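You operate a simulated robot arm through the tools that you are given. There is no shell and no other tool.

The job below is to be done with a simulated robot arm. You get a single attempt, and the scene is never put back.

Task
Move the black tube plug to the feed bottle, then open the black valve.
Fine: the grey stopper goes by way of the tray's socket into the stock bottle; valve last.

It is judged by the outcome, as a careful person would: the job done as asked, and still so three seconds after it is handed in. It fails if anything else is knocked over, pushed out of place, dropped, spilled or broken. Lids that push on must go on centred and level and be pressed home; caps that screw on are set level and turned clockwise until they are tight.

Robot
A 7-joint arm with a two-finger parallel gripper, fixed in place. Base frame: the origin is at the foot of the arm, x ahead of it, y to its left, z up; the work surface is at about z = 0.9. Lengths are in m, angles in degrees, forces in N, time in s.
With the tool pointing down near the work surface it reaches from about 0.24 to 0.68 m from the base axis. Its first joint turns from -66.0 to 66.0 degrees. Payload 2.4 kg.
Tool frame: the origin (TCP) lies between the finger pads and is the grasp point; the fingertips stand 0.03 m ahead of it; z points along the fingers, y is the line along which they close. The gripper opens to 0.094 m. The fingers are 0.028 m wide and 0.01 m thick; the gripper's body (0.05 by 0.096 m) begins 0.055 m behind the TCP.
Orientation is that of the tool frame in the base frame, as [roll, pitch, yaw] about the fixed x, y, z axes, in that order (R = Rz(yaw) Ry(pitch) Rx(roll)). With the fingers straight down and closing along the base's y, the tool's x points along the base's -x, its y along +y and its z along -z.

Tools
- The arm moves only by the tool send_rows. Its argument "motion" is a list of rows, each a list of 7 numbers: the opening in per cent of the stroke, from 0 (shut) to 100 (fully open), then the shift along the tool's x, y, z in m, then the turn, a rotation vector about the tool's x, y, z in degrees. In form: [[hand, dx, dy, dz, rx, ry, rz], ...]. A call has 1 to 20 rows; each row is the pose to reach, as a shift and turn from the pose commanded when the call began, along the tool's axes at that moment. Each row takes 0.2 s and may step no farther than 0.05 m and 8.6 degrees from the row before; otherwise, or with a gripper value out of range, the whole call is refused. A pose out of reach is approached as far as the arm can. The call stops where the force on the tool passes 40 N (or 10 N more than at its start, if that is more) or the arm is blocked; 0.2 s more then pass. Each finger travels about 0.153 m/s and halts on what it meets, pressing with about 28 N; the grip force reading is that of the motor and also rises with nothing between the fingers. The clock runs only during rows and for 0.2 s after the last one: add rows that repeat a pose to give the fingers time. The reply holds the time, the measured pose of the TCP, the force on the tool along the base axes, the opening and the grip force, in the units named above and with some noise, with the torque about the TCP (base axes, N m) and any sound that the robot's microphone picked up, and new pictures: "show" is both (left out), scene, wrist or none.
- Cameras (640 x 400 px; columns grow to the right, rows downward): "scene" is fixed at [0.0538, 0.4893, 1.4412]; the picture's right is [-0.54, -0.84, 0.00], its down [-0.49, 0.31, -0.82] and it looks along [0.69, -0.44, -0.58] (base axes); focal length 268 px, centre (320, 200). "wrist" rides on the gripper at [0.076, 0.014, -0.102] in the tool frame; the picture's right is [-0.18, 0.98, 0.00], its down [-0.75, -0.14, -0.64] and it looks along [-0.63, -0.12, 0.77] (tool axes); focal length 243 px, centre (320, 200). There is no depth. A picture from a camera that has moved, and an enlarged one, comes with that camera's place and axes in the base frame and with its lens.
- inspect(camera, box): a new picture of the part [left, top, right, bottom] of that camera's present view, enlarged. No time passes.
- sign_off(): hands the job in; it is judged then, once.

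Places have to be worked out from the pictures, the camera data and where the tool is seen. Open the gripper and draw the arm clear of the work before you hand the job in, unless the task says otherwise.

The tools are called by a JSON object that holds its "method" and its "body". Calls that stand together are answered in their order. send_rows: Moves the arm, as the interface text tells. Its arguments: {"type":"object","properties":{"motion":{"type":"array"},"show":{"type":"string","enum":["both","scene","wrist","none"]}},"required":["motion"]} The other tools are called the same way: inspect (camera, box) takes an enlarged picture of a part of a camera's view; sign_off () hands the job in.

At the start:

```text
time: 0.0
eef_pos: [0.2327, 0.2397, 1.2979]
tcp_rot: [-180.0, 0.0, -179.9]
ft_force: [-0.1, 0.4, 0.0]
torque: [-0.01, -0.01, -0.02]
gripper_width: 0.0939
grasp_force: 0.0
```

scene: 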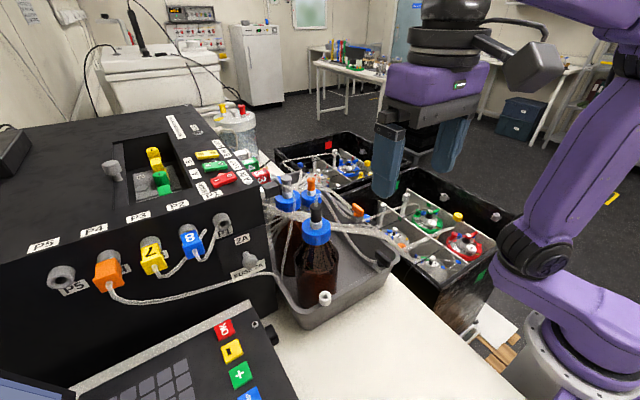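
wrist: 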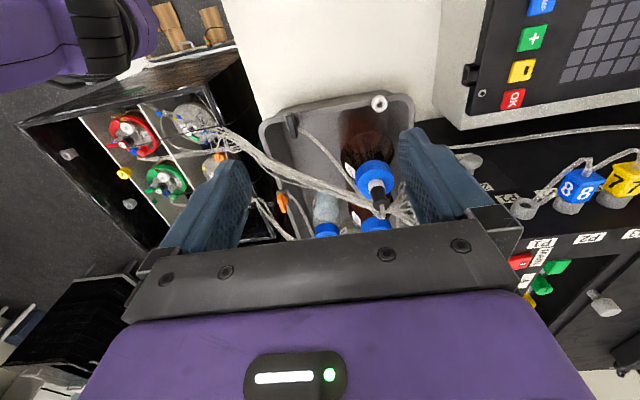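

I'll enlarge the key areas of both views first, to identify the bottles, plugs, tray socket and valve.

{"method": "inspect", "body": {"camera": "scene", "box": [230, 160, 410, 330]}}

{"method": "inspect", "body": {"camera": "scene", "box": [360, 170, 520, 300]}}

{"method": "inspect", "body": {"camera": "wrist", "box": [240, 80, 440, 250]}}

{"method": "inspect", "body": {"camera": "scene", "box": [30, 130, 280, 310]}}

{"method": "inspect", "body": {"camera": "wrist", "box": [400, 60, 640, 330]}}

```text
2.35 times, centred on (320, 245) of scene
camera zoom: at [0.0538, 0.4893, 1.4412], right [-0.54, -0.84, 0.0], down [-0.49, 0.31, -0.82], along [0.69, -0.44, -0.58], focal length 630 px, centre (320, 94)
```

zoom: 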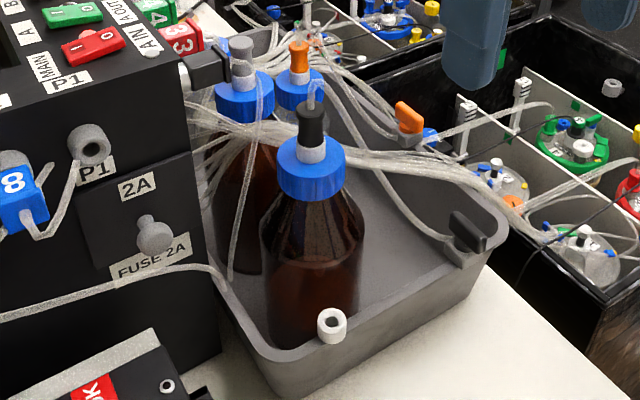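

```text
3.08 times, centred on (440, 235) of scene
camera zoom: at [0.0538, 0.4893, 1.4412], right [-0.54, -0.84, 0.0], down [-0.49, 0.31, -0.82], along [0.69, -0.44, -0.58], focal length 824 px, centre (-49, 92)
```

zoom: 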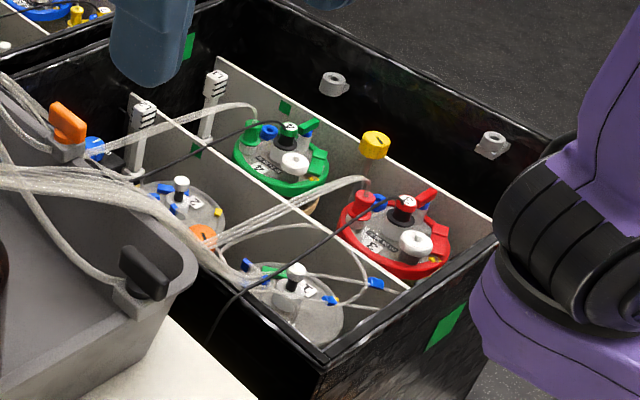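

```text
2.35 times, centred on (340, 165) of wrist
camera zoom: at [0.1555, 0.2553, 1.3995], right [0.18, 0.98, 0.0], down [0.75, -0.14, 0.64], along [0.63, -0.12, -0.77], focal length 571 px, centre (273, 282)
```

zoom: 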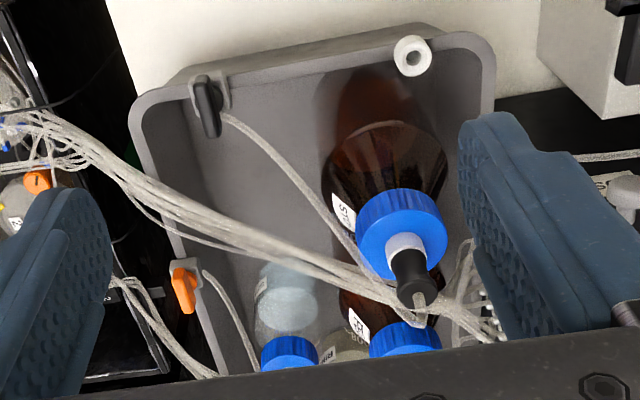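

```text
2.22 times, centred on (155, 220) of scene
camera zoom: at [0.0538, 0.4893, 1.4412], right [-0.54, -0.84, 0.0], down [-0.49, 0.31, -0.82], along [0.69, -0.44, -0.58], focal length 595 px, centre (687, 156)
```

zoom: 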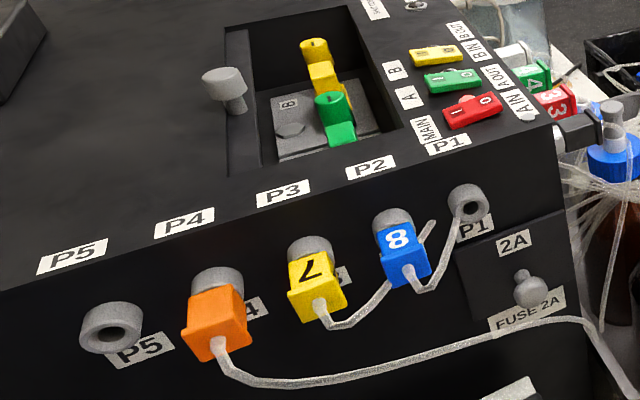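

```text
1.48 times, centred on (520, 195) of wrist
camera zoom: at [0.1555, 0.2553, 1.3995], right [0.18, 0.98, 0.0], down [0.75, -0.14, 0.64], along [0.63, -0.12, -0.77], focal length 359 px, centre (24, 207)
```

zoom: 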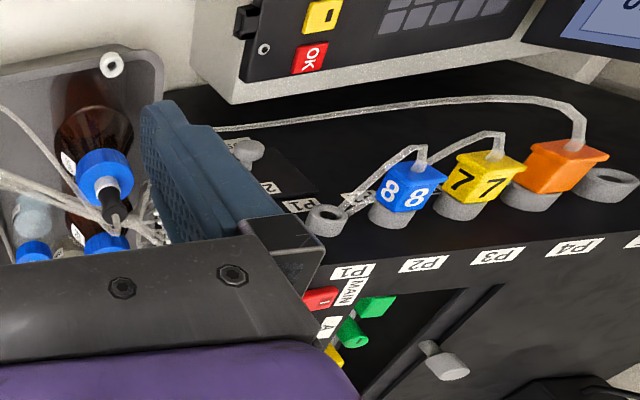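

The black plug looks to be at about (0.37, 0.295, 1.15), the grey stopper at about (0.48, 0.296), the tray socket at (0.30, 0.32, 1.01) and the black valve at (0.30, 0.183, 1.03). I'll zoom in tighter on the labels, valves and plugs.

{"method": "inspect", "body": {"camera": "wrist", "box": [330, 130, 410, 235]}}

{"method": "inspect", "body": {"camera": "scene", "box": [265, 165, 345, 215]}}

{"method": "inspect", "body": {"camera": "scene", "box": [335, 190, 415, 275]}}

{"method": "inspect", "body": {"camera": "wrist", "box": [265, 90, 335, 150]}}

{"method": "inspect", "body": {"camera": "wrist", "box": [270, 180, 360, 240]}}

```text
3.81 times, centred on (370, 182) of wrist
camera zoom: at [0.1555, 0.2553, 1.3995], right [0.18, 0.98, 0.0], down [0.75, -0.14, 0.64], along [0.63, -0.12, -0.77], focal length 924 px, centre (130, 267)
```

zoom: 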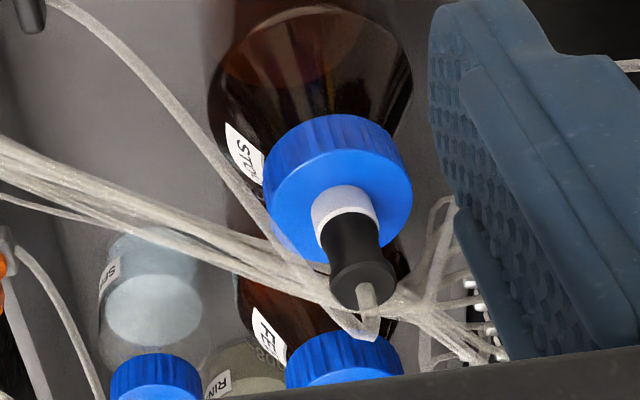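

```text
8.00 times, centred on (305, 190) of scene
camera zoom: at [0.0538, 0.4893, 1.4412], right [-0.54, -0.84, 0.0], down [-0.49, 0.31, -0.82], along [0.69, -0.44, -0.58], focal length 2143 px, centre (440, 280)
```

zoom: 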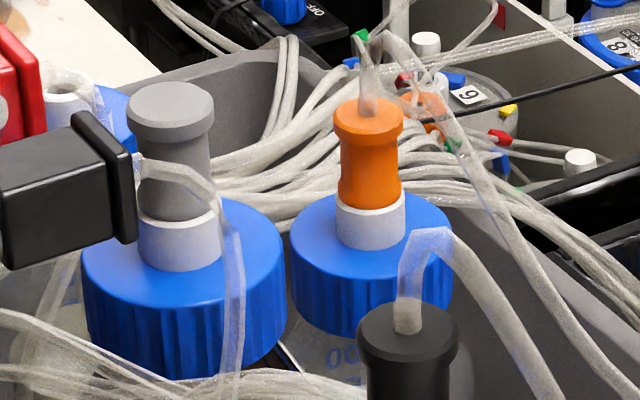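

```text
4.71 times, centred on (375, 232) of scene
camera zoom: at [0.0538, 0.4893, 1.4412], right [-0.54, -0.84, 0.0], down [-0.49, 0.31, -0.82], along [0.69, -0.44, -0.58], focal length 1261 px, centre (61, 47)
```

zoom: 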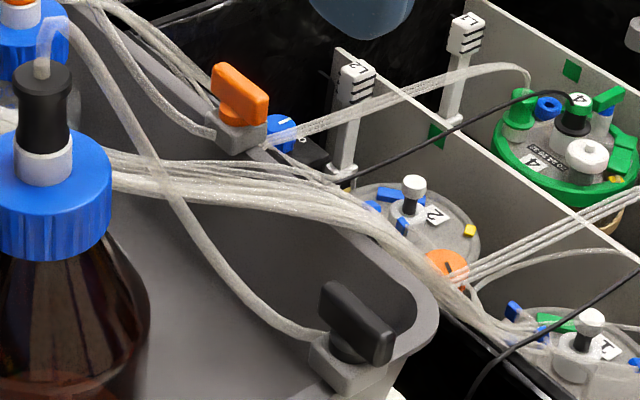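

```text
6.67 times, centred on (300, 120) of wrist
camera zoom: at [0.1555, 0.2553, 1.3995], right [0.18, 0.98, 0.0], down [0.75, -0.14, 0.64], along [0.63, -0.12, -0.77], focal length 1618 px, centre (453, 733)
```

zoom: 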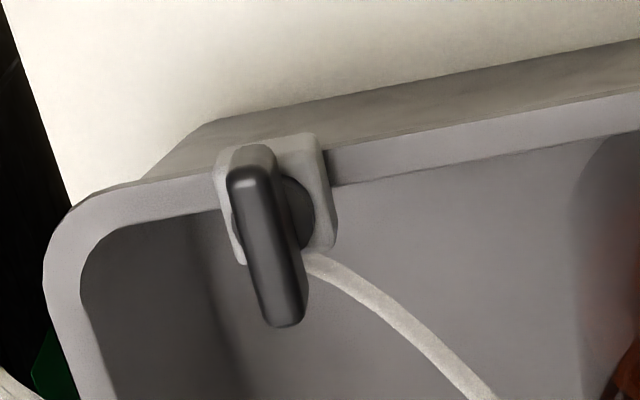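

```text
6.67 times, centred on (315, 210) of wrist
camera zoom: at [0.1555, 0.2553, 1.3995], right [0.18, 0.98, 0.0], down [0.75, -0.14, 0.64], along [0.63, -0.12, -0.77], focal length 1618 px, centre (353, 133)
```

zoom: 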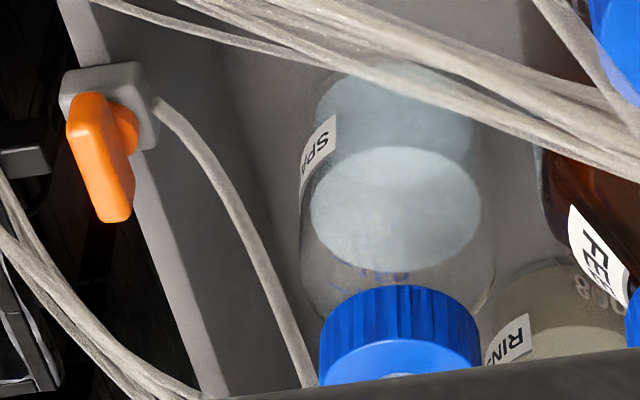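

The labels read STOCK (black plug), FEED (grey stopper), SPARE and RINSE. A black block also sticks out of the machine near the grey stopper, so I'm moving forward at a safe height to look down on the bottles.

{"method": "send_rows", "body": {"motion": [[100, -0.04, 0, 0, 0, 0, 0], [100, -0.08, 0, 0, 0, 0, 0], [100, -0.12, 0, 0, 0, 0, 0], [100, -0.16, 0, 0, 0, 0, 0], [100, -0.17, 0, 0, 0, 0, 0]]}}

```text
time: 1.2
eef_pos: [0.4025, 0.2388, 1.2969]
tcp_rot: [-180.0, 0.1, -179.9]
ft_force: [-0.6, 0.3, 0.0]
torque: [0.01, 0.02, 0.01]
gripper_width: 0.0942
grasp_force: 0.2
camera wrist: at [0.3267, 0.2535, 1.3994], right [0.18, 0.98, 0.0], down [0.75, -0.14, 0.64], along [0.63, -0.12, -0.77], focal length 243 px, centre (320, 200)
```

scene: 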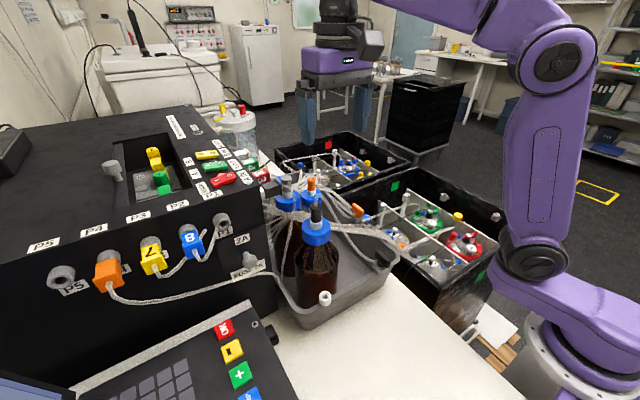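
wrist: 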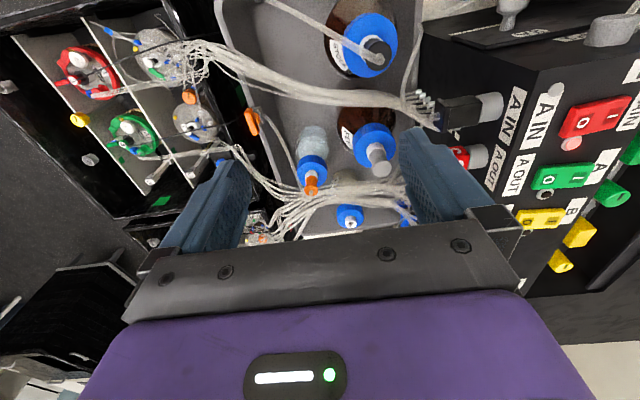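

{"method": "inspect", "body": {"camera": "wrist", "box": [240, 0, 440, 125]}}

{"method": "inspect", "body": {"camera": "wrist", "box": [240, 80, 480, 240]}}

{"method": "inspect", "body": {"camera": "wrist", "box": [340, 80, 520, 190]}}

```text
3.20 times, centred on (340, 62) of wrist
camera zoom: at [0.3267, 0.2535, 1.3994], right [0.18, 0.98, 0.0], down [0.75, -0.14, 0.64], along [0.63, -0.12, -0.77], focal length 776 px, centre (256, 640)
```

zoom: 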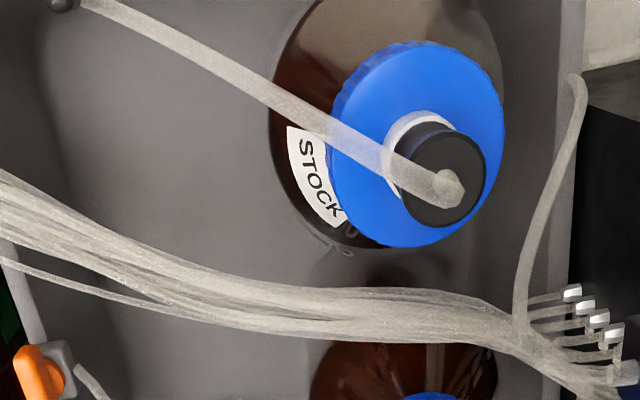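

```text
2.50 times, centred on (360, 160) of wrist
camera zoom: at [0.3267, 0.2535, 1.3994], right [0.18, 0.98, 0.0], down [0.75, -0.14, 0.64], along [0.63, -0.12, -0.77], focal length 606 px, centre (220, 300)
```

zoom: 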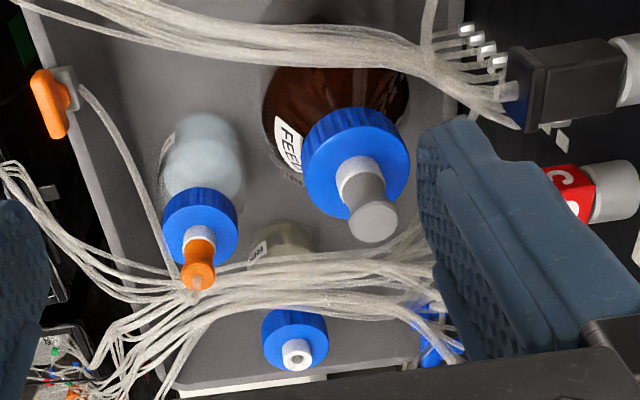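

```text
3.56 times, centred on (430, 135) of wrist
camera zoom: at [0.3267, 0.2535, 1.3994], right [0.18, 0.98, 0.0], down [0.75, -0.14, 0.64], along [0.63, -0.12, -0.77], focal length 863 px, centre (-71, 431)
```

zoom: 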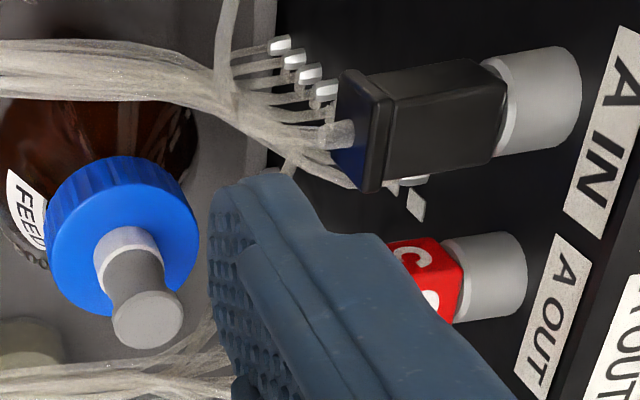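

Both sightlines agree: grey stopper top at (0.487, 0.294, 1.163) and black plug top at (0.373, 0.294, 1.165). Connectors project to about y≥0.34 at z≈1.19, so I'll turn the gripper about 80° to close nearly along x and move high above the grey stopper.

{"method": "send_rows", "body": {"motion": [[100, -0.01, 0.005, 0, 0, 0, -8], [100, -0.02, 0.01, 0, 0, 0, -16], [100, -0.03, 0.015, 0, 0, 0, -24], [100, -0.04, 0.02, 0, 0, 0, -32], [100, -0.05, 0.03, 0, 0, 0, -40], [80, -0.06, 0.035, 0, 0, 0, -48], [70, -0.07, 0.04, 0, 0, 0, -56], [60, -0.08, 0.045, 0, 0, 0, -64], [60, -0.0845, 0.05, 0, 0, 0, -72], [60, -0.0845, 0.055, 0, 0, 0, -80], [60, -0.0845, 0.055, 0, 0, 0, -80]]}}

```text
time: 3.6
eef_pos: [0.4624, 0.2809, 1.2931]
tcp_rot: [-180.0, 0.0, -99.9]
ft_force: [1.4, -0.8, 0.1]
torque: [0.01, -0.01, 0.02]
gripper_width: 0.0563
grasp_force: 0.0
out of reach, approached as far as the arm can: row 7, 8, 9, 10, 11
camera wrist: at [0.4355, 0.2089, 1.3954], right [-0.94, 0.35, 0.0], down [0.27, 0.72, 0.64], along [0.22, 0.6, -0.77], focal length 243 px, centre (320, 200)
```

scene: 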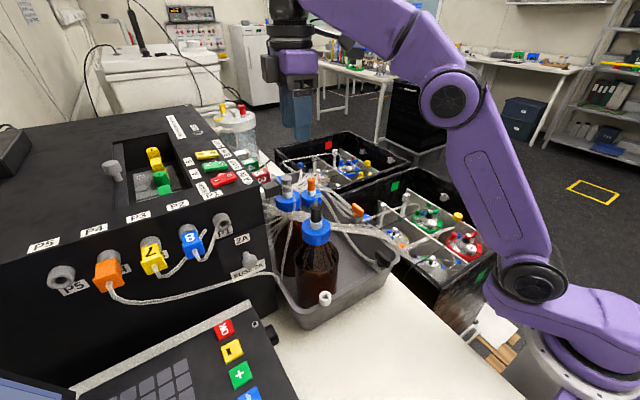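
wrist: 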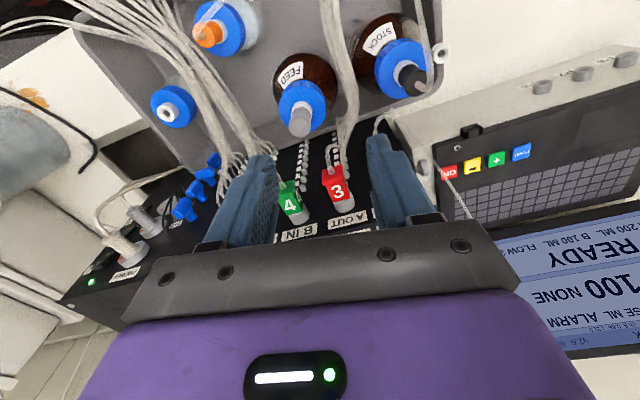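

The arm couldn't reach that point at z 1.29, so it needs to be lower over the grey stopper. The new view confirms the stopper at about (0.486, 0.291). I'll lower 5 cm and check where the TCP ends up.

{"method": "send_rows", "body": {"motion": [[60, 0, 0, 0.02, 0, 0, 0], [60, 0, 0, 0.04, 0, 0, 0], [60, 0, 0, 0.05, 0, 0, 0], [60, 0, 0, 0.05, 0, 0, 0]], "show": "wrist"}}

```text
time: 4.6
eef_pos: [0.4639, 0.2805, 1.2427]
tcp_rot: [179.9, 0.1, -100.0]
ft_force: [-0.3, 0.1, 0.4]
torque: [-0.01, 0.03, -0.01]
gripper_width: 0.0564
grasp_force: 0.0
camera wrist: at [0.4357, 0.209, 1.3461], right [-0.94, 0.35, 0.0], down [0.27, 0.72, 0.64], along [0.23, 0.6, -0.77], focal length 243 px, centre (320, 200)
```

wrist: 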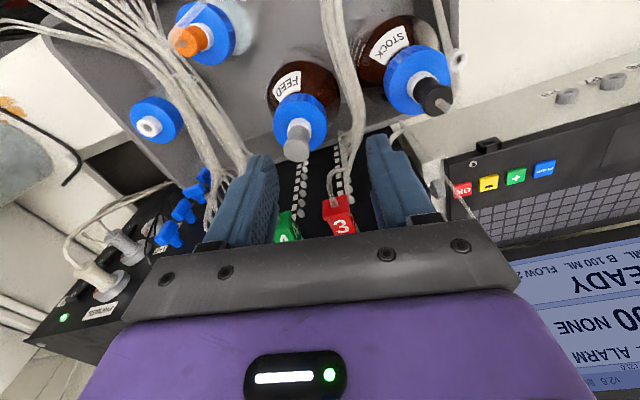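

The reference is the reached pose, so my shifts count from (0.464, 0.281, 1.243). I'll enlarge the stopper and the surrounding connectors.

{"method": "inspect", "body": {"camera": "wrist", "box": [240, 80, 400, 240]}}

{"method": "inspect", "body": {"camera": "wrist", "box": [360, 30, 480, 150]}}

```text
2.50 times, centred on (320, 160) of wrist
camera zoom: at [0.4357, 0.209, 1.3461], right [-0.94, 0.35, 0.0], down [0.27, 0.72, 0.64], along [0.23, 0.6, -0.77], focal length 606 px, centre (320, 300)
```

zoom: 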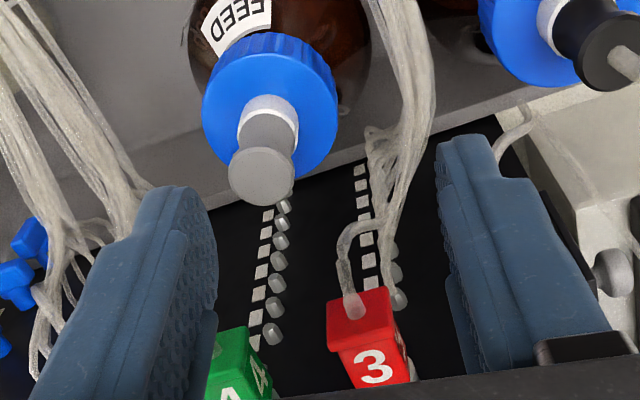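

```text
3.33 times, centred on (420, 90) of wrist
camera zoom: at [0.4357, 0.209, 1.3461], right [-0.94, 0.35, 0.0], down [0.27, 0.72, 0.64], along [0.23, 0.6, -0.77], focal length 809 px, centre (-13, 567)
```

zoom: 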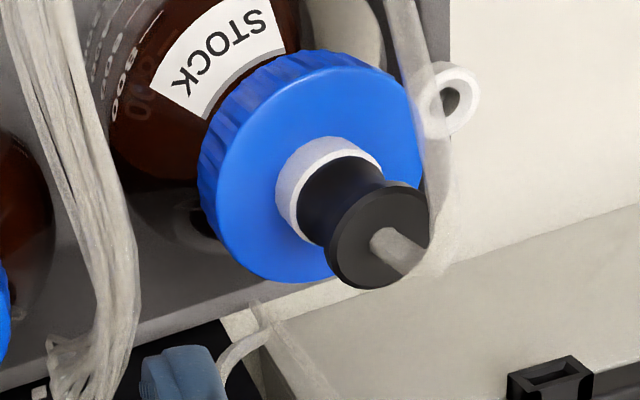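

The stopper is clear and sits at (0.488, 0.294). I'll shift sideways over it at this height and check alignment before descending.

{"method": "send_rows", "body": {"motion": [[60, -0.009, -0.011, 0, 0, 0, 0], [60, -0.0175, -0.0214, 0, 0, 0, 0], [60, -0.0175, -0.0214, 0.02, 0, 0, 0], [60, -0.0175, -0.0214, 0.03, 0, 0, 0], [60, -0.0175, -0.0214, 0.03, 0, 0, 0]]}}

{"method": "inspect", "body": {"camera": "wrist", "box": [220, 80, 420, 220]}}

{"method": "inspect", "body": {"camera": "scene", "box": [240, 120, 360, 220]}}

```text
time: 5.8
eef_pos: [0.4882, 0.295, 1.2143]
tcp_rot: [-180.0, 0.0, -100.0]
ft_force: [-0.4, 0.8, 0.2]
torque: [0.0, 0.02, -0.02]
gripper_width: 0.0563
grasp_force: 0.1
camera wrist: at [0.4599, 0.2224, 1.3159], right [-0.94, 0.35, 0.0], down [0.27, 0.72, 0.64], along [0.23, 0.6, -0.77], focal length 243 px, centre (320, 200)
```

scene: 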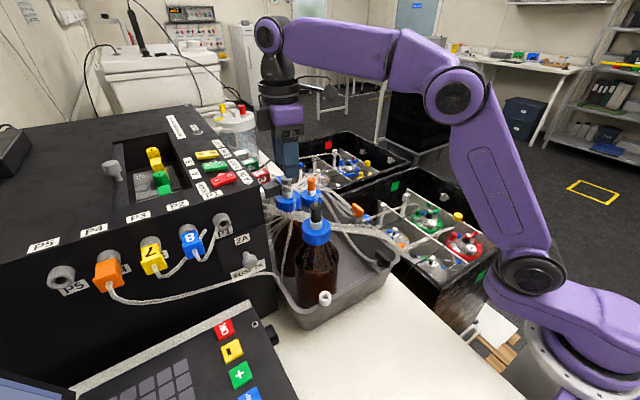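
wrist: 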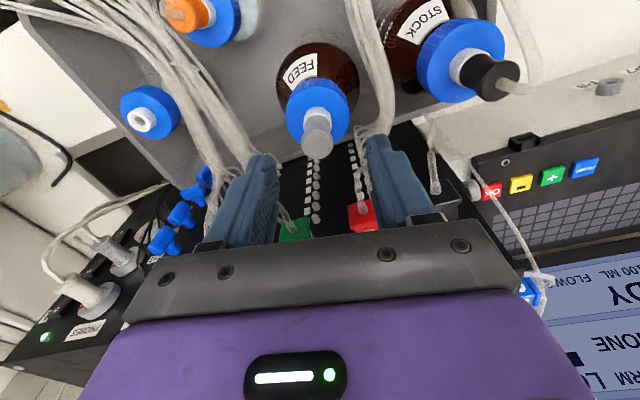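

```text
2.86 times, centred on (320, 150) of wrist
camera zoom: at [0.4599, 0.2224, 1.3159], right [-0.94, 0.35, 0.0], down [0.27, 0.72, 0.64], along [0.23, 0.6, -0.77], focal length 693 px, centre (320, 343)
```

zoom: 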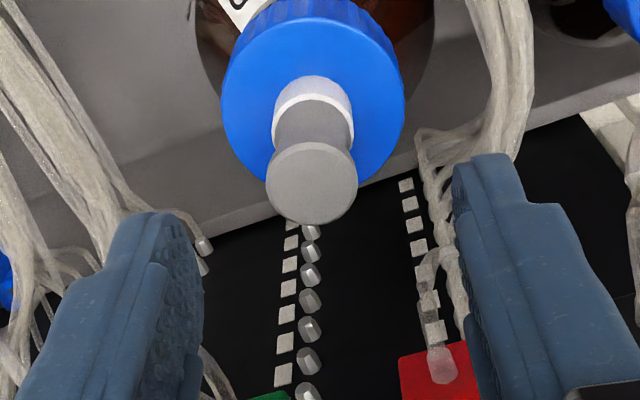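

```text
4.00 times, centred on (300, 170) of scene
camera zoom: at [0.0538, 0.4893, 1.4412], right [-0.54, -0.84, 0.0], down [-0.49, 0.31, -0.82], along [0.69, -0.44, -0.58], focal length 1072 px, centre (400, 320)
```

zoom: 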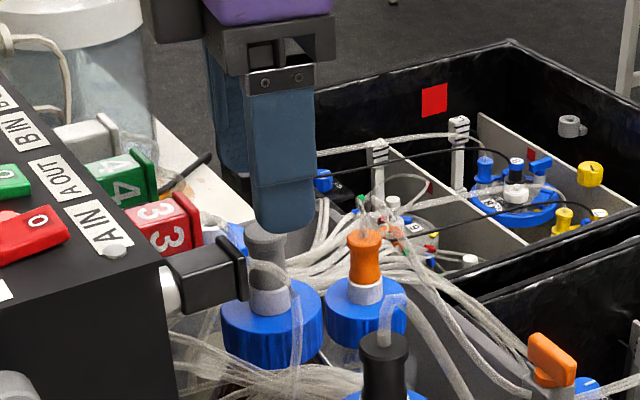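

The stopper is about 2 mm to the +x side of the TCP. I'll correct that, descend so the pads surround it (TCP z≈1.158, tips just above the cap), and close.

{"method": "send_rows", "body": {"motion": [[60, 0, -0.0018, 0.015, 0, 0, 0], [60, 0, -0.0018, 0.03, 0, 0, 0], [60, 0, -0.0018, 0.045, 0, 0, 0], [60, 0, -0.0018, 0.056, 0, 0, 0], [60, 0, -0.0018, 0.056, 0, 0, 0], [30, 0, -0.0018, 0.056, 0, 0, 0], [0, 0, -0.0018, 0.056, 0, 0, 0], [0, 0, -0.0018, 0.056, 0, 0, 0], [0, 0, -0.0018, 0.056, 0, 0, 0]]}}

{"method": "inspect", "body": {"camera": "wrist", "box": [220, 80, 420, 220]}}

{"method": "inspect", "body": {"camera": "scene", "box": [240, 140, 340, 220]}}

```text
time: 7.8
eef_pos: [0.4881, 0.294, 1.1594]
tcp_rot: [180.0, -0.1, -99.9]
ft_force: [3.8, -0.8, -0.7]
torque: [0.07, -0.3, -0.06]
gripper_width: 0.0209
grasp_force: 28.1
camera wrist: at [0.4611, 0.2218, 1.2606], right [-0.94, 0.35, 0.0], down [0.27, 0.72, 0.64], along [0.23, 0.6, -0.77], focal length 243 px, centre (320, 200)
```

scene: 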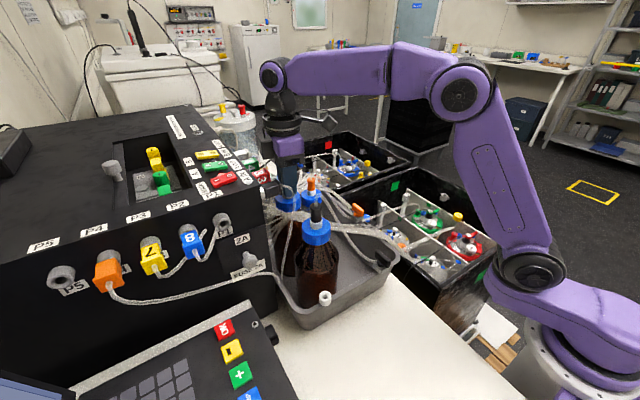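
wrist: 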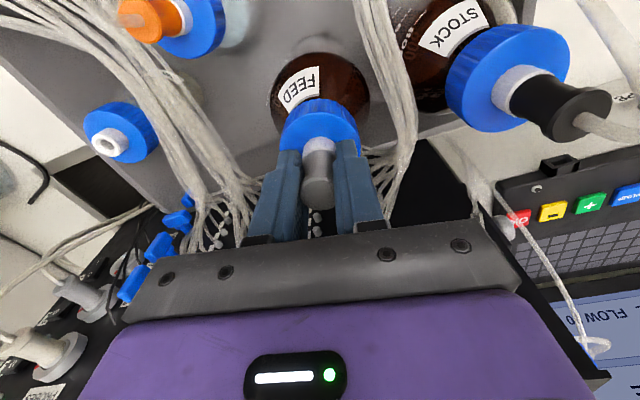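

```text
2.86 times, centred on (320, 150) of wrist
camera zoom: at [0.4611, 0.2218, 1.2606], right [-0.94, 0.35, 0.0], down [0.27, 0.72, 0.64], along [0.23, 0.6, -0.77], focal length 693 px, centre (320, 343)
```

zoom: 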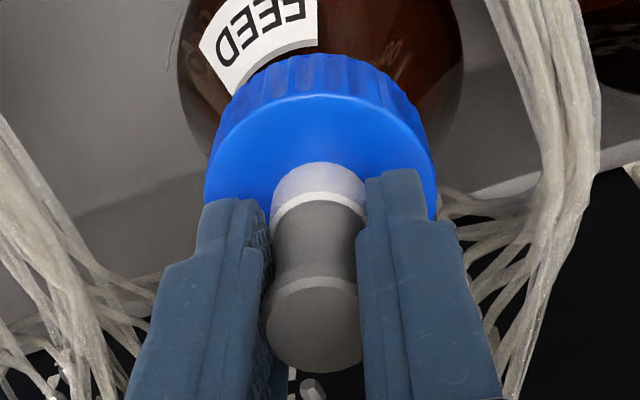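

```text
5.00 times, centred on (290, 180) of scene
camera zoom: at [0.0539, 0.4893, 1.4412], right [-0.54, -0.84, 0.0], down [-0.49, 0.31, -0.82], along [0.69, -0.44, -0.58], focal length 1340 px, centre (470, 300)
```

zoom: 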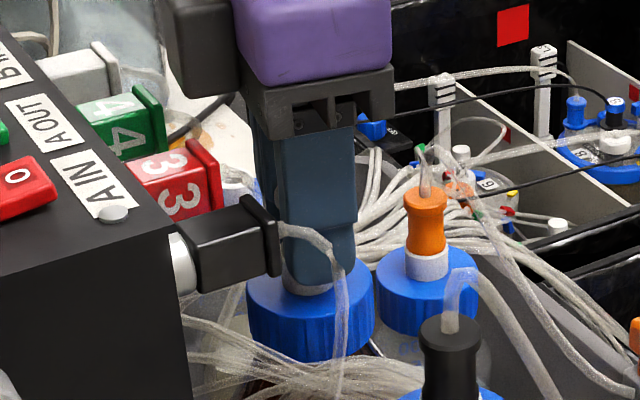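

It's held at 20.9 mm with a firm grip, so the stopper's true x is about 0.488. I'll lift it straight up.

{"method": "send_rows", "body": {"motion": [[0, 0, 0.0015, -0.005, 0, 0, 0], [0, 0, 0.0015, -0.015, 0, 0, 0], [0, 0, 0.0015, -0.03, 0, 0, 0], [0, 0, 0.0015, -0.05, 0, 0, 0], [0, 0, 0.0015, -0.07, 0, 0, 0], [0, 0, 0.0015, -0.085, 0, 0, 0], [0, 0, 0.0015, -0.085, 0, 0, 0]]}}

{"method": "inspect", "body": {"camera": "scene", "box": [240, 120, 360, 220]}}

{"method": "inspect", "body": {"camera": "wrist", "box": [220, 80, 420, 220]}}

```text
time: 9.4
eef_pos: [0.4866, 0.2934, 1.245]
tcp_rot: [179.9, -0.1, -100.0]
ft_force: [0.3, 0.9, 0.0]
torque: [-0.01, 0.01, 0.03]
gripper_width: 0.0201
grasp_force: 25.6
camera wrist: at [0.4587, 0.2226, 1.3459], right [-0.94, 0.35, 0.0], down [0.27, 0.72, 0.64], along [0.23, 0.6, -0.77], focal length 243 px, centre (320, 200)
```

scene: 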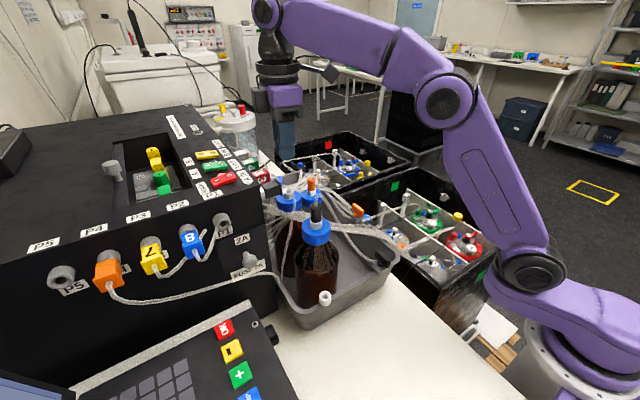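
wrist: 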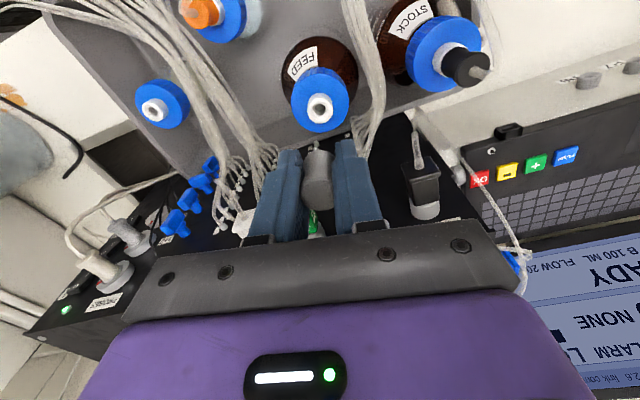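

```text
4.00 times, centred on (300, 170) of scene
camera zoom: at [0.0538, 0.4893, 1.4412], right [-0.54, -0.84, 0.0], down [-0.49, 0.31, -0.82], along [0.69, -0.44, -0.58], focal length 1072 px, centre (400, 320)
```

zoom: 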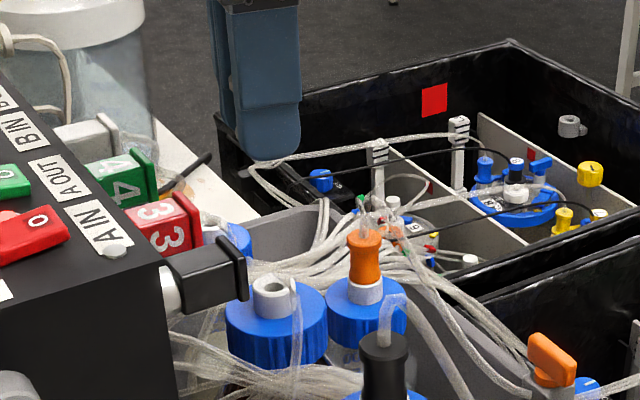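

```text
2.86 times, centred on (320, 150) of wrist
camera zoom: at [0.4587, 0.2226, 1.3459], right [-0.94, 0.35, 0.0], down [0.27, 0.72, 0.64], along [0.23, 0.6, -0.77], focal length 693 px, centre (320, 343)
```

zoom: 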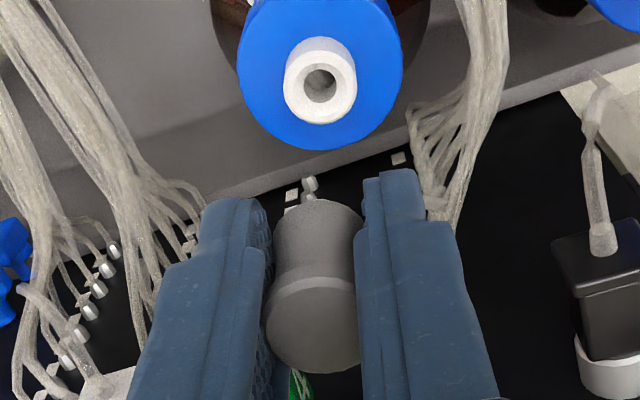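

The stopper is out and the FEED collar is empty, centred at about (0.487, 0.2935). Next I'll carry it over the tray socket, gaining height and turning the gripper back to close along y.

{"method": "send_rows", "body": {"motion": [[0, 0.0004, 0.018, -0.003, 0, 0, 8], [0, 0.0008, 0.037, -0.009, 0, 0, 16], [0, 0.0012, 0.056, -0.015, 0, 0, 24], [0, 0.0016, 0.075, -0.022, 0, 0, 32], [0, 0.002, 0.094, -0.03, 0, 0, 40], [0, 0.0024, 0.113, -0.03, 0, 0, 48], [0, 0.0028, 0.132, -0.03, 0, 0, 56], [0, 0.0032, 0.151, -0.03, 0, 0, 64], [0, 0.0036, 0.17, -0.03, 0, 0, 72], [0, 0.0039, 0.1892, -0.03, 0, 0, 80], [0, 0.0039, 0.1892, -0.03, 0, 0, 80]]}}

{"method": "inspect", "body": {"camera": "wrist", "box": [220, 40, 420, 220]}}

{"method": "inspect", "body": {"camera": "scene", "box": [240, 150, 400, 320]}}

```text
time: 11.8
eef_pos: [0.2987, 0.3233, 1.2724]
tcp_rot: [180.0, 0.0, 179.9]
ft_force: [-0.2, 0.7, -1.0]
torque: [-0.01, -0.02, 0.0]
gripper_width: 0.0203
grasp_force: 26.3
camera wrist: at [0.2223, 0.3383, 1.3737], right [0.19, 0.98, 0.0], down [0.75, -0.14, 0.64], along [0.63, -0.12, -0.77], focal length 243 px, centre (320, 200)
```

scene: 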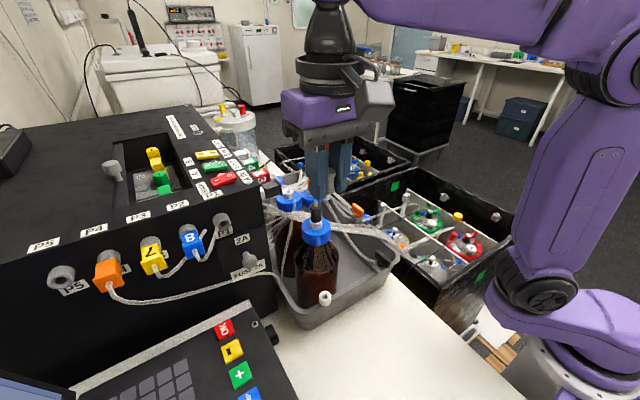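
wrist: 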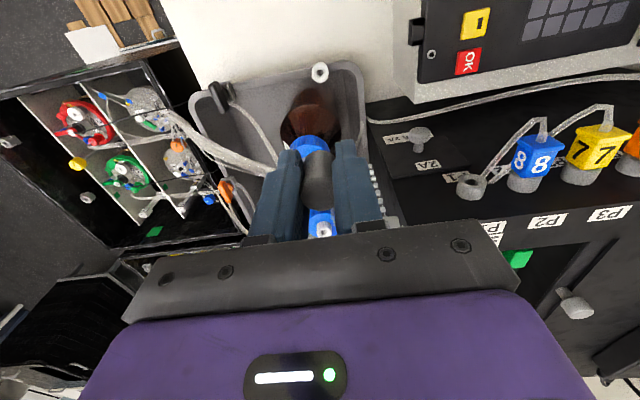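

```text
2.22 times, centred on (320, 130) of wrist
camera zoom: at [0.2223, 0.3383, 1.3737], right [0.19, 0.98, 0.0], down [0.75, -0.14, 0.64], along [0.63, -0.12, -0.77], focal length 539 px, centre (320, 356)
```

zoom: 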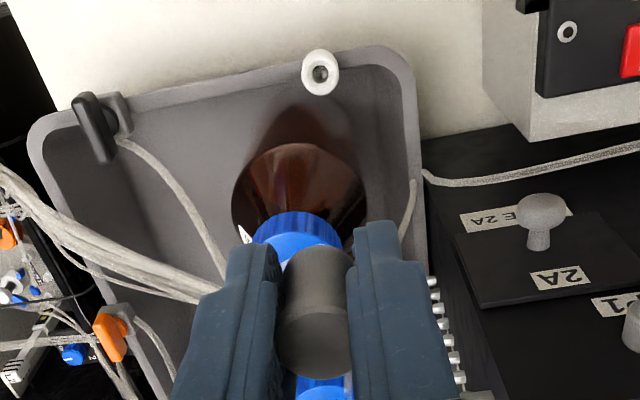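

```text
2.35 times, centred on (320, 235) of scene
camera zoom: at [0.0537, 0.4893, 1.4412], right [-0.54, -0.84, 0.0], down [-0.49, 0.31, -0.82], along [0.69, -0.44, -0.58], focal length 630 px, centre (320, 118)
```

zoom: 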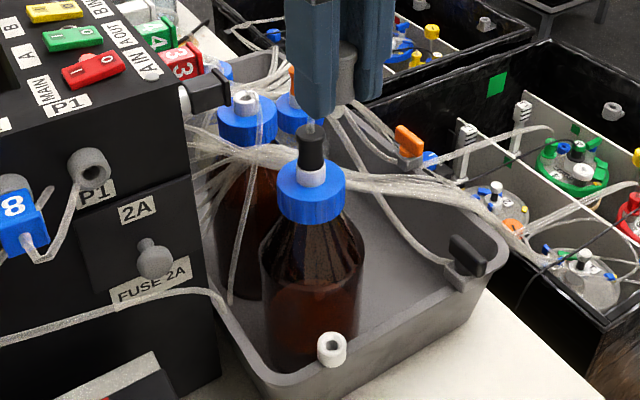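

The socket works out at about (0.2985, 0.3235, 1.015), directly under the TCP. I'll come down part way and recheck.

{"method": "send_rows", "body": {"motion": [[0, 0, 0, 0.04, 0, 0, 0], [0, 0, 0, 0.08, 0, 0, 0], [0, 0, 0, 0.12, 0, 0, 0], [0, 0, 0, 0.145, 0, 0, 0], [0, 0, 0, 0.155, 0, 0, 0], [0, 0, 0, 0.155, 0, 0, 0]]}}

{"method": "inspect", "body": {"camera": "wrist", "box": [220, 40, 420, 220]}}

{"method": "inspect", "body": {"camera": "scene", "box": [270, 220, 390, 320]}}

```text
time: 13.2
eef_pos: [0.3006, 0.3246, 1.1177]
tcp_rot: [180.0, -0.1, -179.9]
ft_force: [1.0, 0.1, 0.2]
torque: [-0.02, 0.0, 0.0]
gripper_width: 0.0207
grasp_force: 25.9
camera wrist: at [0.223, 0.34, 1.2199], right [0.18, 0.98, 0.0], down [0.75, -0.14, 0.64], along [0.63, -0.12, -0.77], focal length 243 px, centre (320, 200)
```

scene: 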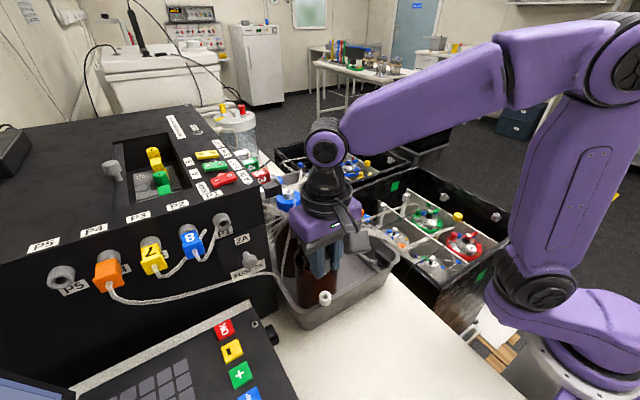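
wrist: 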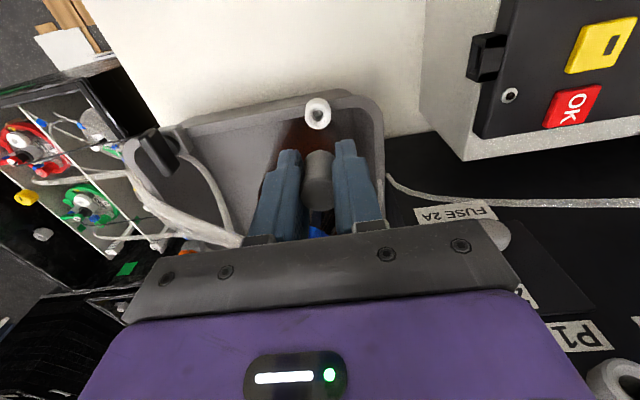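

```text
2.22 times, centred on (320, 130) of wrist
camera zoom: at [0.223, 0.34, 1.2199], right [0.18, 0.98, 0.0], down [0.75, -0.14, 0.64], along [0.63, -0.12, -0.77], focal length 539 px, centre (320, 356)
```

zoom: 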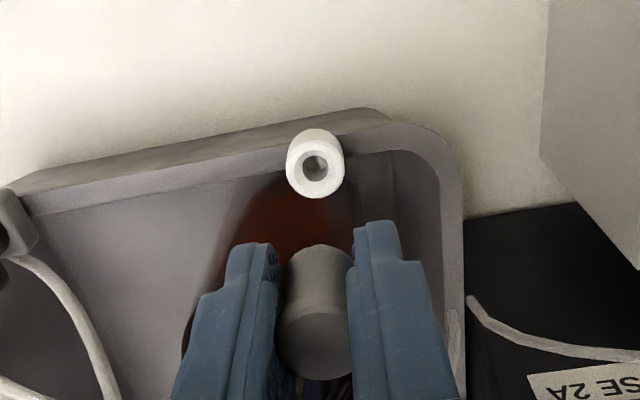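

```text
4.00 times, centred on (330, 270) of scene
camera zoom: at [0.0538, 0.4893, 1.4412], right [-0.54, -0.84, 0.0], down [-0.49, 0.31, -0.82], along [0.69, -0.44, -0.58], focal length 1072 px, centre (280, -80)
```

zoom: 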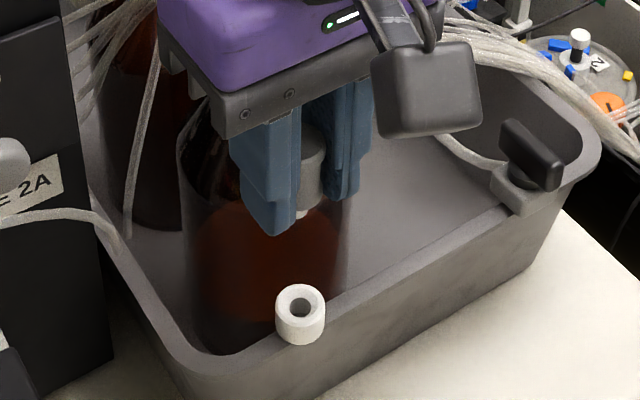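

I'll enlarge the stopper tip and the socket in the scene view to compare their columns.

{"method": "inspect", "body": {"camera": "scene", "box": [322, 245, 372, 310]}}

{"method": "inspect", "body": {"camera": "wrist", "box": [280, 80, 360, 220]}}

```text
6.15 times, centred on (347, 278) of scene
camera zoom: at [0.0538, 0.4893, 1.4412], right [-0.54, -0.84, 0.0], down [-0.49, 0.31, -0.82], along [0.69, -0.44, -0.58], focal length 1649 px, centre (154, -277)
```

zoom: 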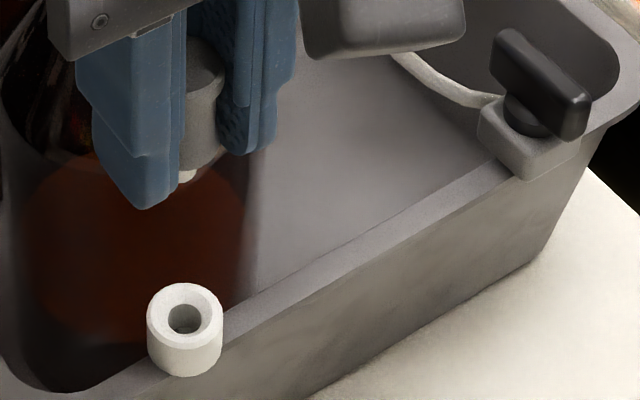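

```text
2.86 times, centred on (320, 150) of wrist
camera zoom: at [0.223, 0.34, 1.2199], right [0.18, 0.98, 0.0], down [0.75, -0.14, 0.64], along [0.63, -0.12, -0.77], focal length 693 px, centre (320, 343)
```

zoom: 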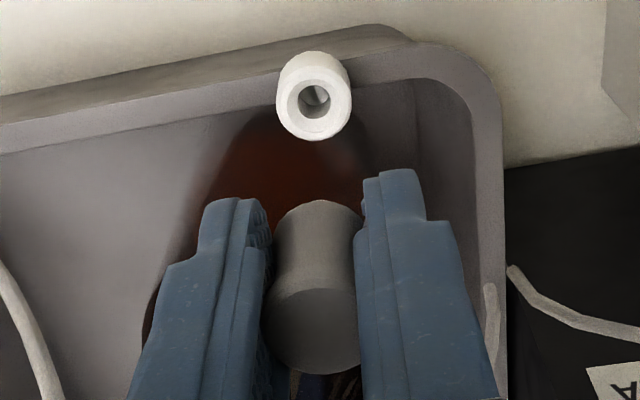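

The stopper has a narrow nozzle below its body, and it is within about 1 mm of the socket axis. I'll make a small correction and lower it to just above the socket.

{"method": "send_rows", "body": {"motion": [[0, -0.0012, -0.0007, 0.01, 0, 0, 0], [0, -0.0012, -0.0007, 0.025, 0, 0, 0], [0, -0.0012, -0.0007, 0.037, 0, 0, 0], [0, -0.0012, -0.0007, 0.042, 0, 0, 0], [0, -0.0012, -0.0007, 0.042, 0, 0, 0]]}}

{"method": "inspect", "body": {"camera": "scene", "box": [300, 255, 360, 315]}}

{"method": "inspect", "body": {"camera": "wrist", "box": [260, 100, 380, 220]}}

```text
time: 14.4
eef_pos: [0.301, 0.3238, 1.0758]
tcp_rot: [-180.0, 0.0, -180.0]
ft_force: [0.5, 0.0, 0.1]
torque: [0.0, -0.01, 0.01]
gripper_width: 0.0202
grasp_force: 25.8
camera wrist: at [0.2246, 0.3384, 1.1778], right [0.18, 0.98, 0.0], down [0.75, -0.14, 0.64], along [0.63, -0.12, -0.77], focal length 243 px, centre (320, 200)
```

scene: 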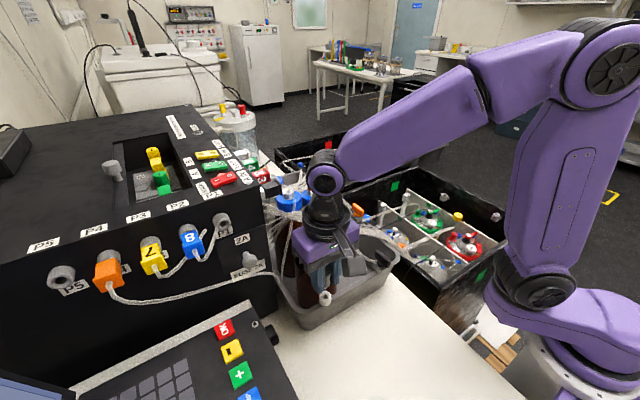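
wrist: 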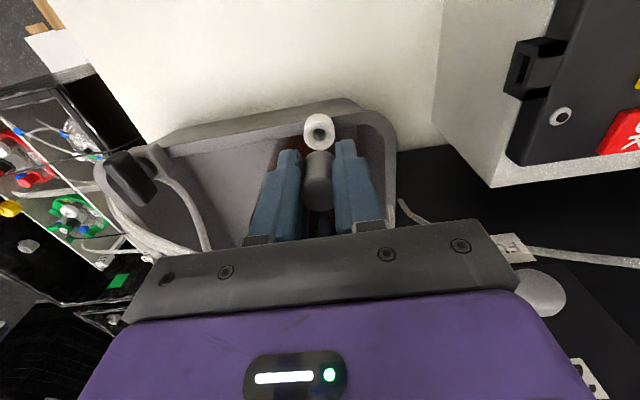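

```text
6.67 times, centred on (330, 285) of scene
camera zoom: at [0.0538, 0.4893, 1.4412], right [-0.54, -0.84, 0.0], down [-0.49, 0.31, -0.82], along [0.69, -0.44, -0.58], focal length 1786 px, centre (253, -367)
```

zoom: 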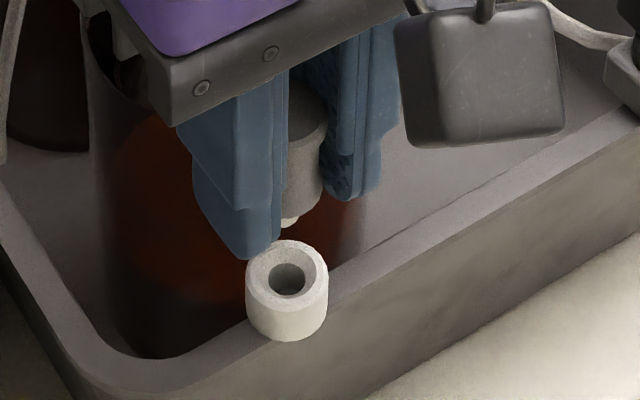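

```text
3.33 times, centred on (320, 160) of wrist
camera zoom: at [0.2246, 0.3384, 1.1778], right [0.18, 0.98, 0.0], down [0.75, -0.14, 0.64], along [0.63, -0.12, -0.77], focal length 809 px, centre (320, 333)
```

zoom: 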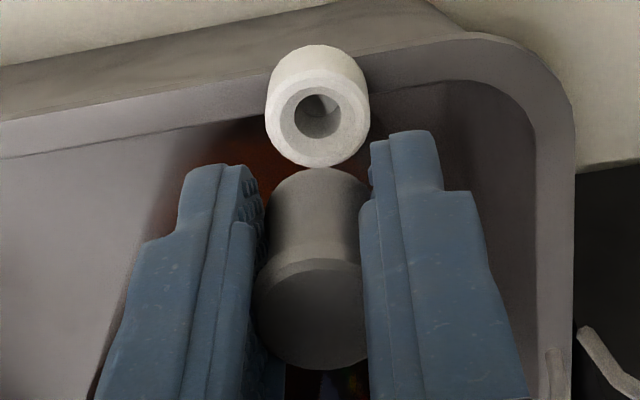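

Comparing against the fingers' own offset in the picture, the socket is about 1 mm toward +y and 2 mm toward −x of the stopper. I'll apply that and lower gently while watching the force.

{"method": "send_rows", "body": {"motion": [[0, 0.0018, 0.001, 0, 0, 0, 0], [0, 0.0018, 0.001, 0.004, 0, 0, 0], [0, 0.0018, 0.001, 0.008, 0, 0, 0], [0, 0.0018, 0.001, 0.012, 0, 0, 0], [0, 0.0018, 0.001, 0.016, 0, 0, 0], [0, 0.0018, 0.001, 0.016, 0, 0, 0]]}}

{"method": "inspect", "body": {"camera": "scene", "box": [300, 255, 360, 315]}}

{"method": "inspect", "body": {"camera": "wrist", "box": [260, 100, 380, 220]}}

```text
time: 15.8
eef_pos: [0.299, 0.3248, 1.0592]
tcp_rot: [180.0, 0.1, -180.0]
ft_force: [0.5, 1.0, -0.5]
torque: [0.02, -0.01, 0.0]
gripper_width: 0.0203
grasp_force: 25.5
camera wrist: at [0.223, 0.3397, 1.1618], right [0.18, 0.98, 0.0], down [0.75, -0.14, 0.64], along [0.63, -0.12, -0.77], focal length 243 px, centre (320, 200)
```

scene: 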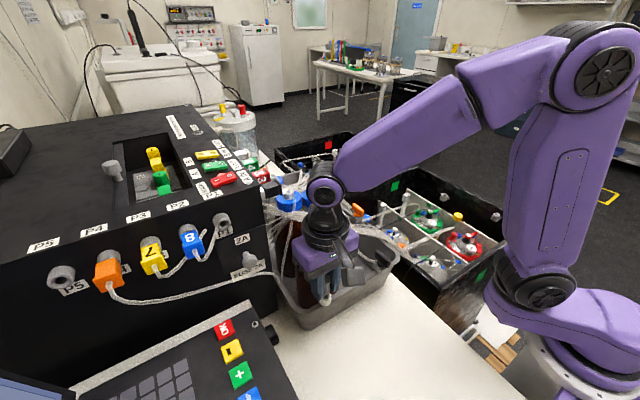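
wrist: 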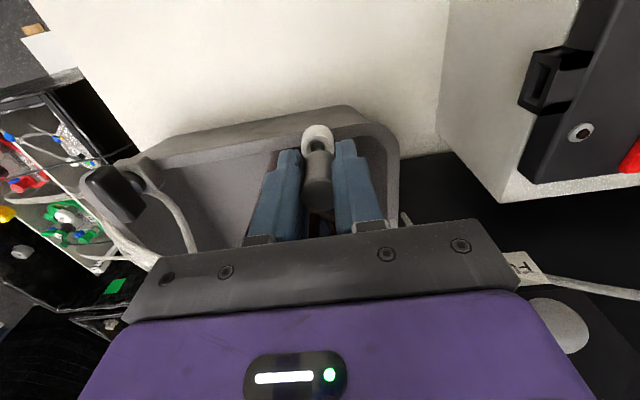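

```text
6.67 times, centred on (330, 285) of scene
camera zoom: at [0.0538, 0.4893, 1.4412], right [-0.54, -0.84, 0.0], down [-0.49, 0.31, -0.82], along [0.69, -0.44, -0.58], focal length 1786 px, centre (253, -367)
```

zoom: 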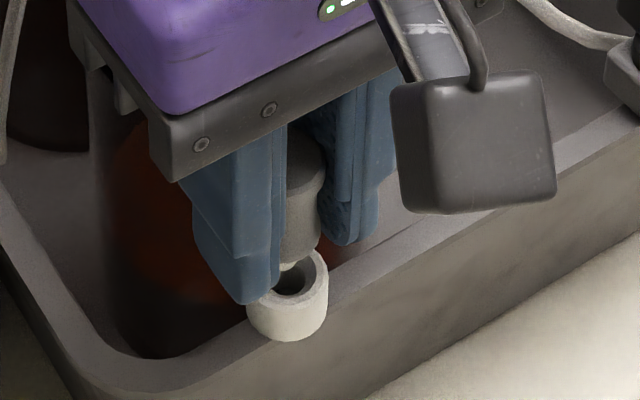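

```text
3.33 times, centred on (320, 160) of wrist
camera zoom: at [0.223, 0.3397, 1.1618], right [0.18, 0.98, 0.0], down [0.75, -0.14, 0.64], along [0.63, -0.12, -0.77], focal length 809 px, centre (320, 333)
```

zoom: 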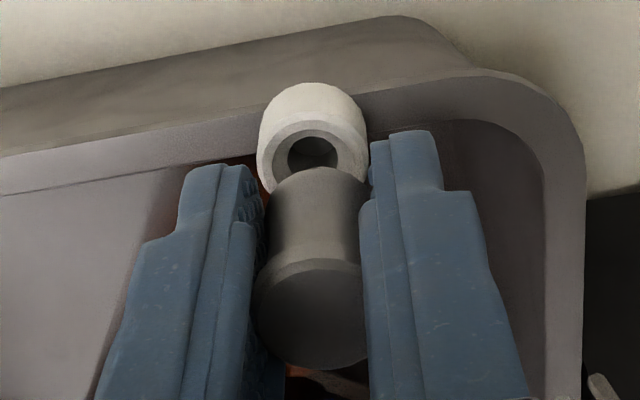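

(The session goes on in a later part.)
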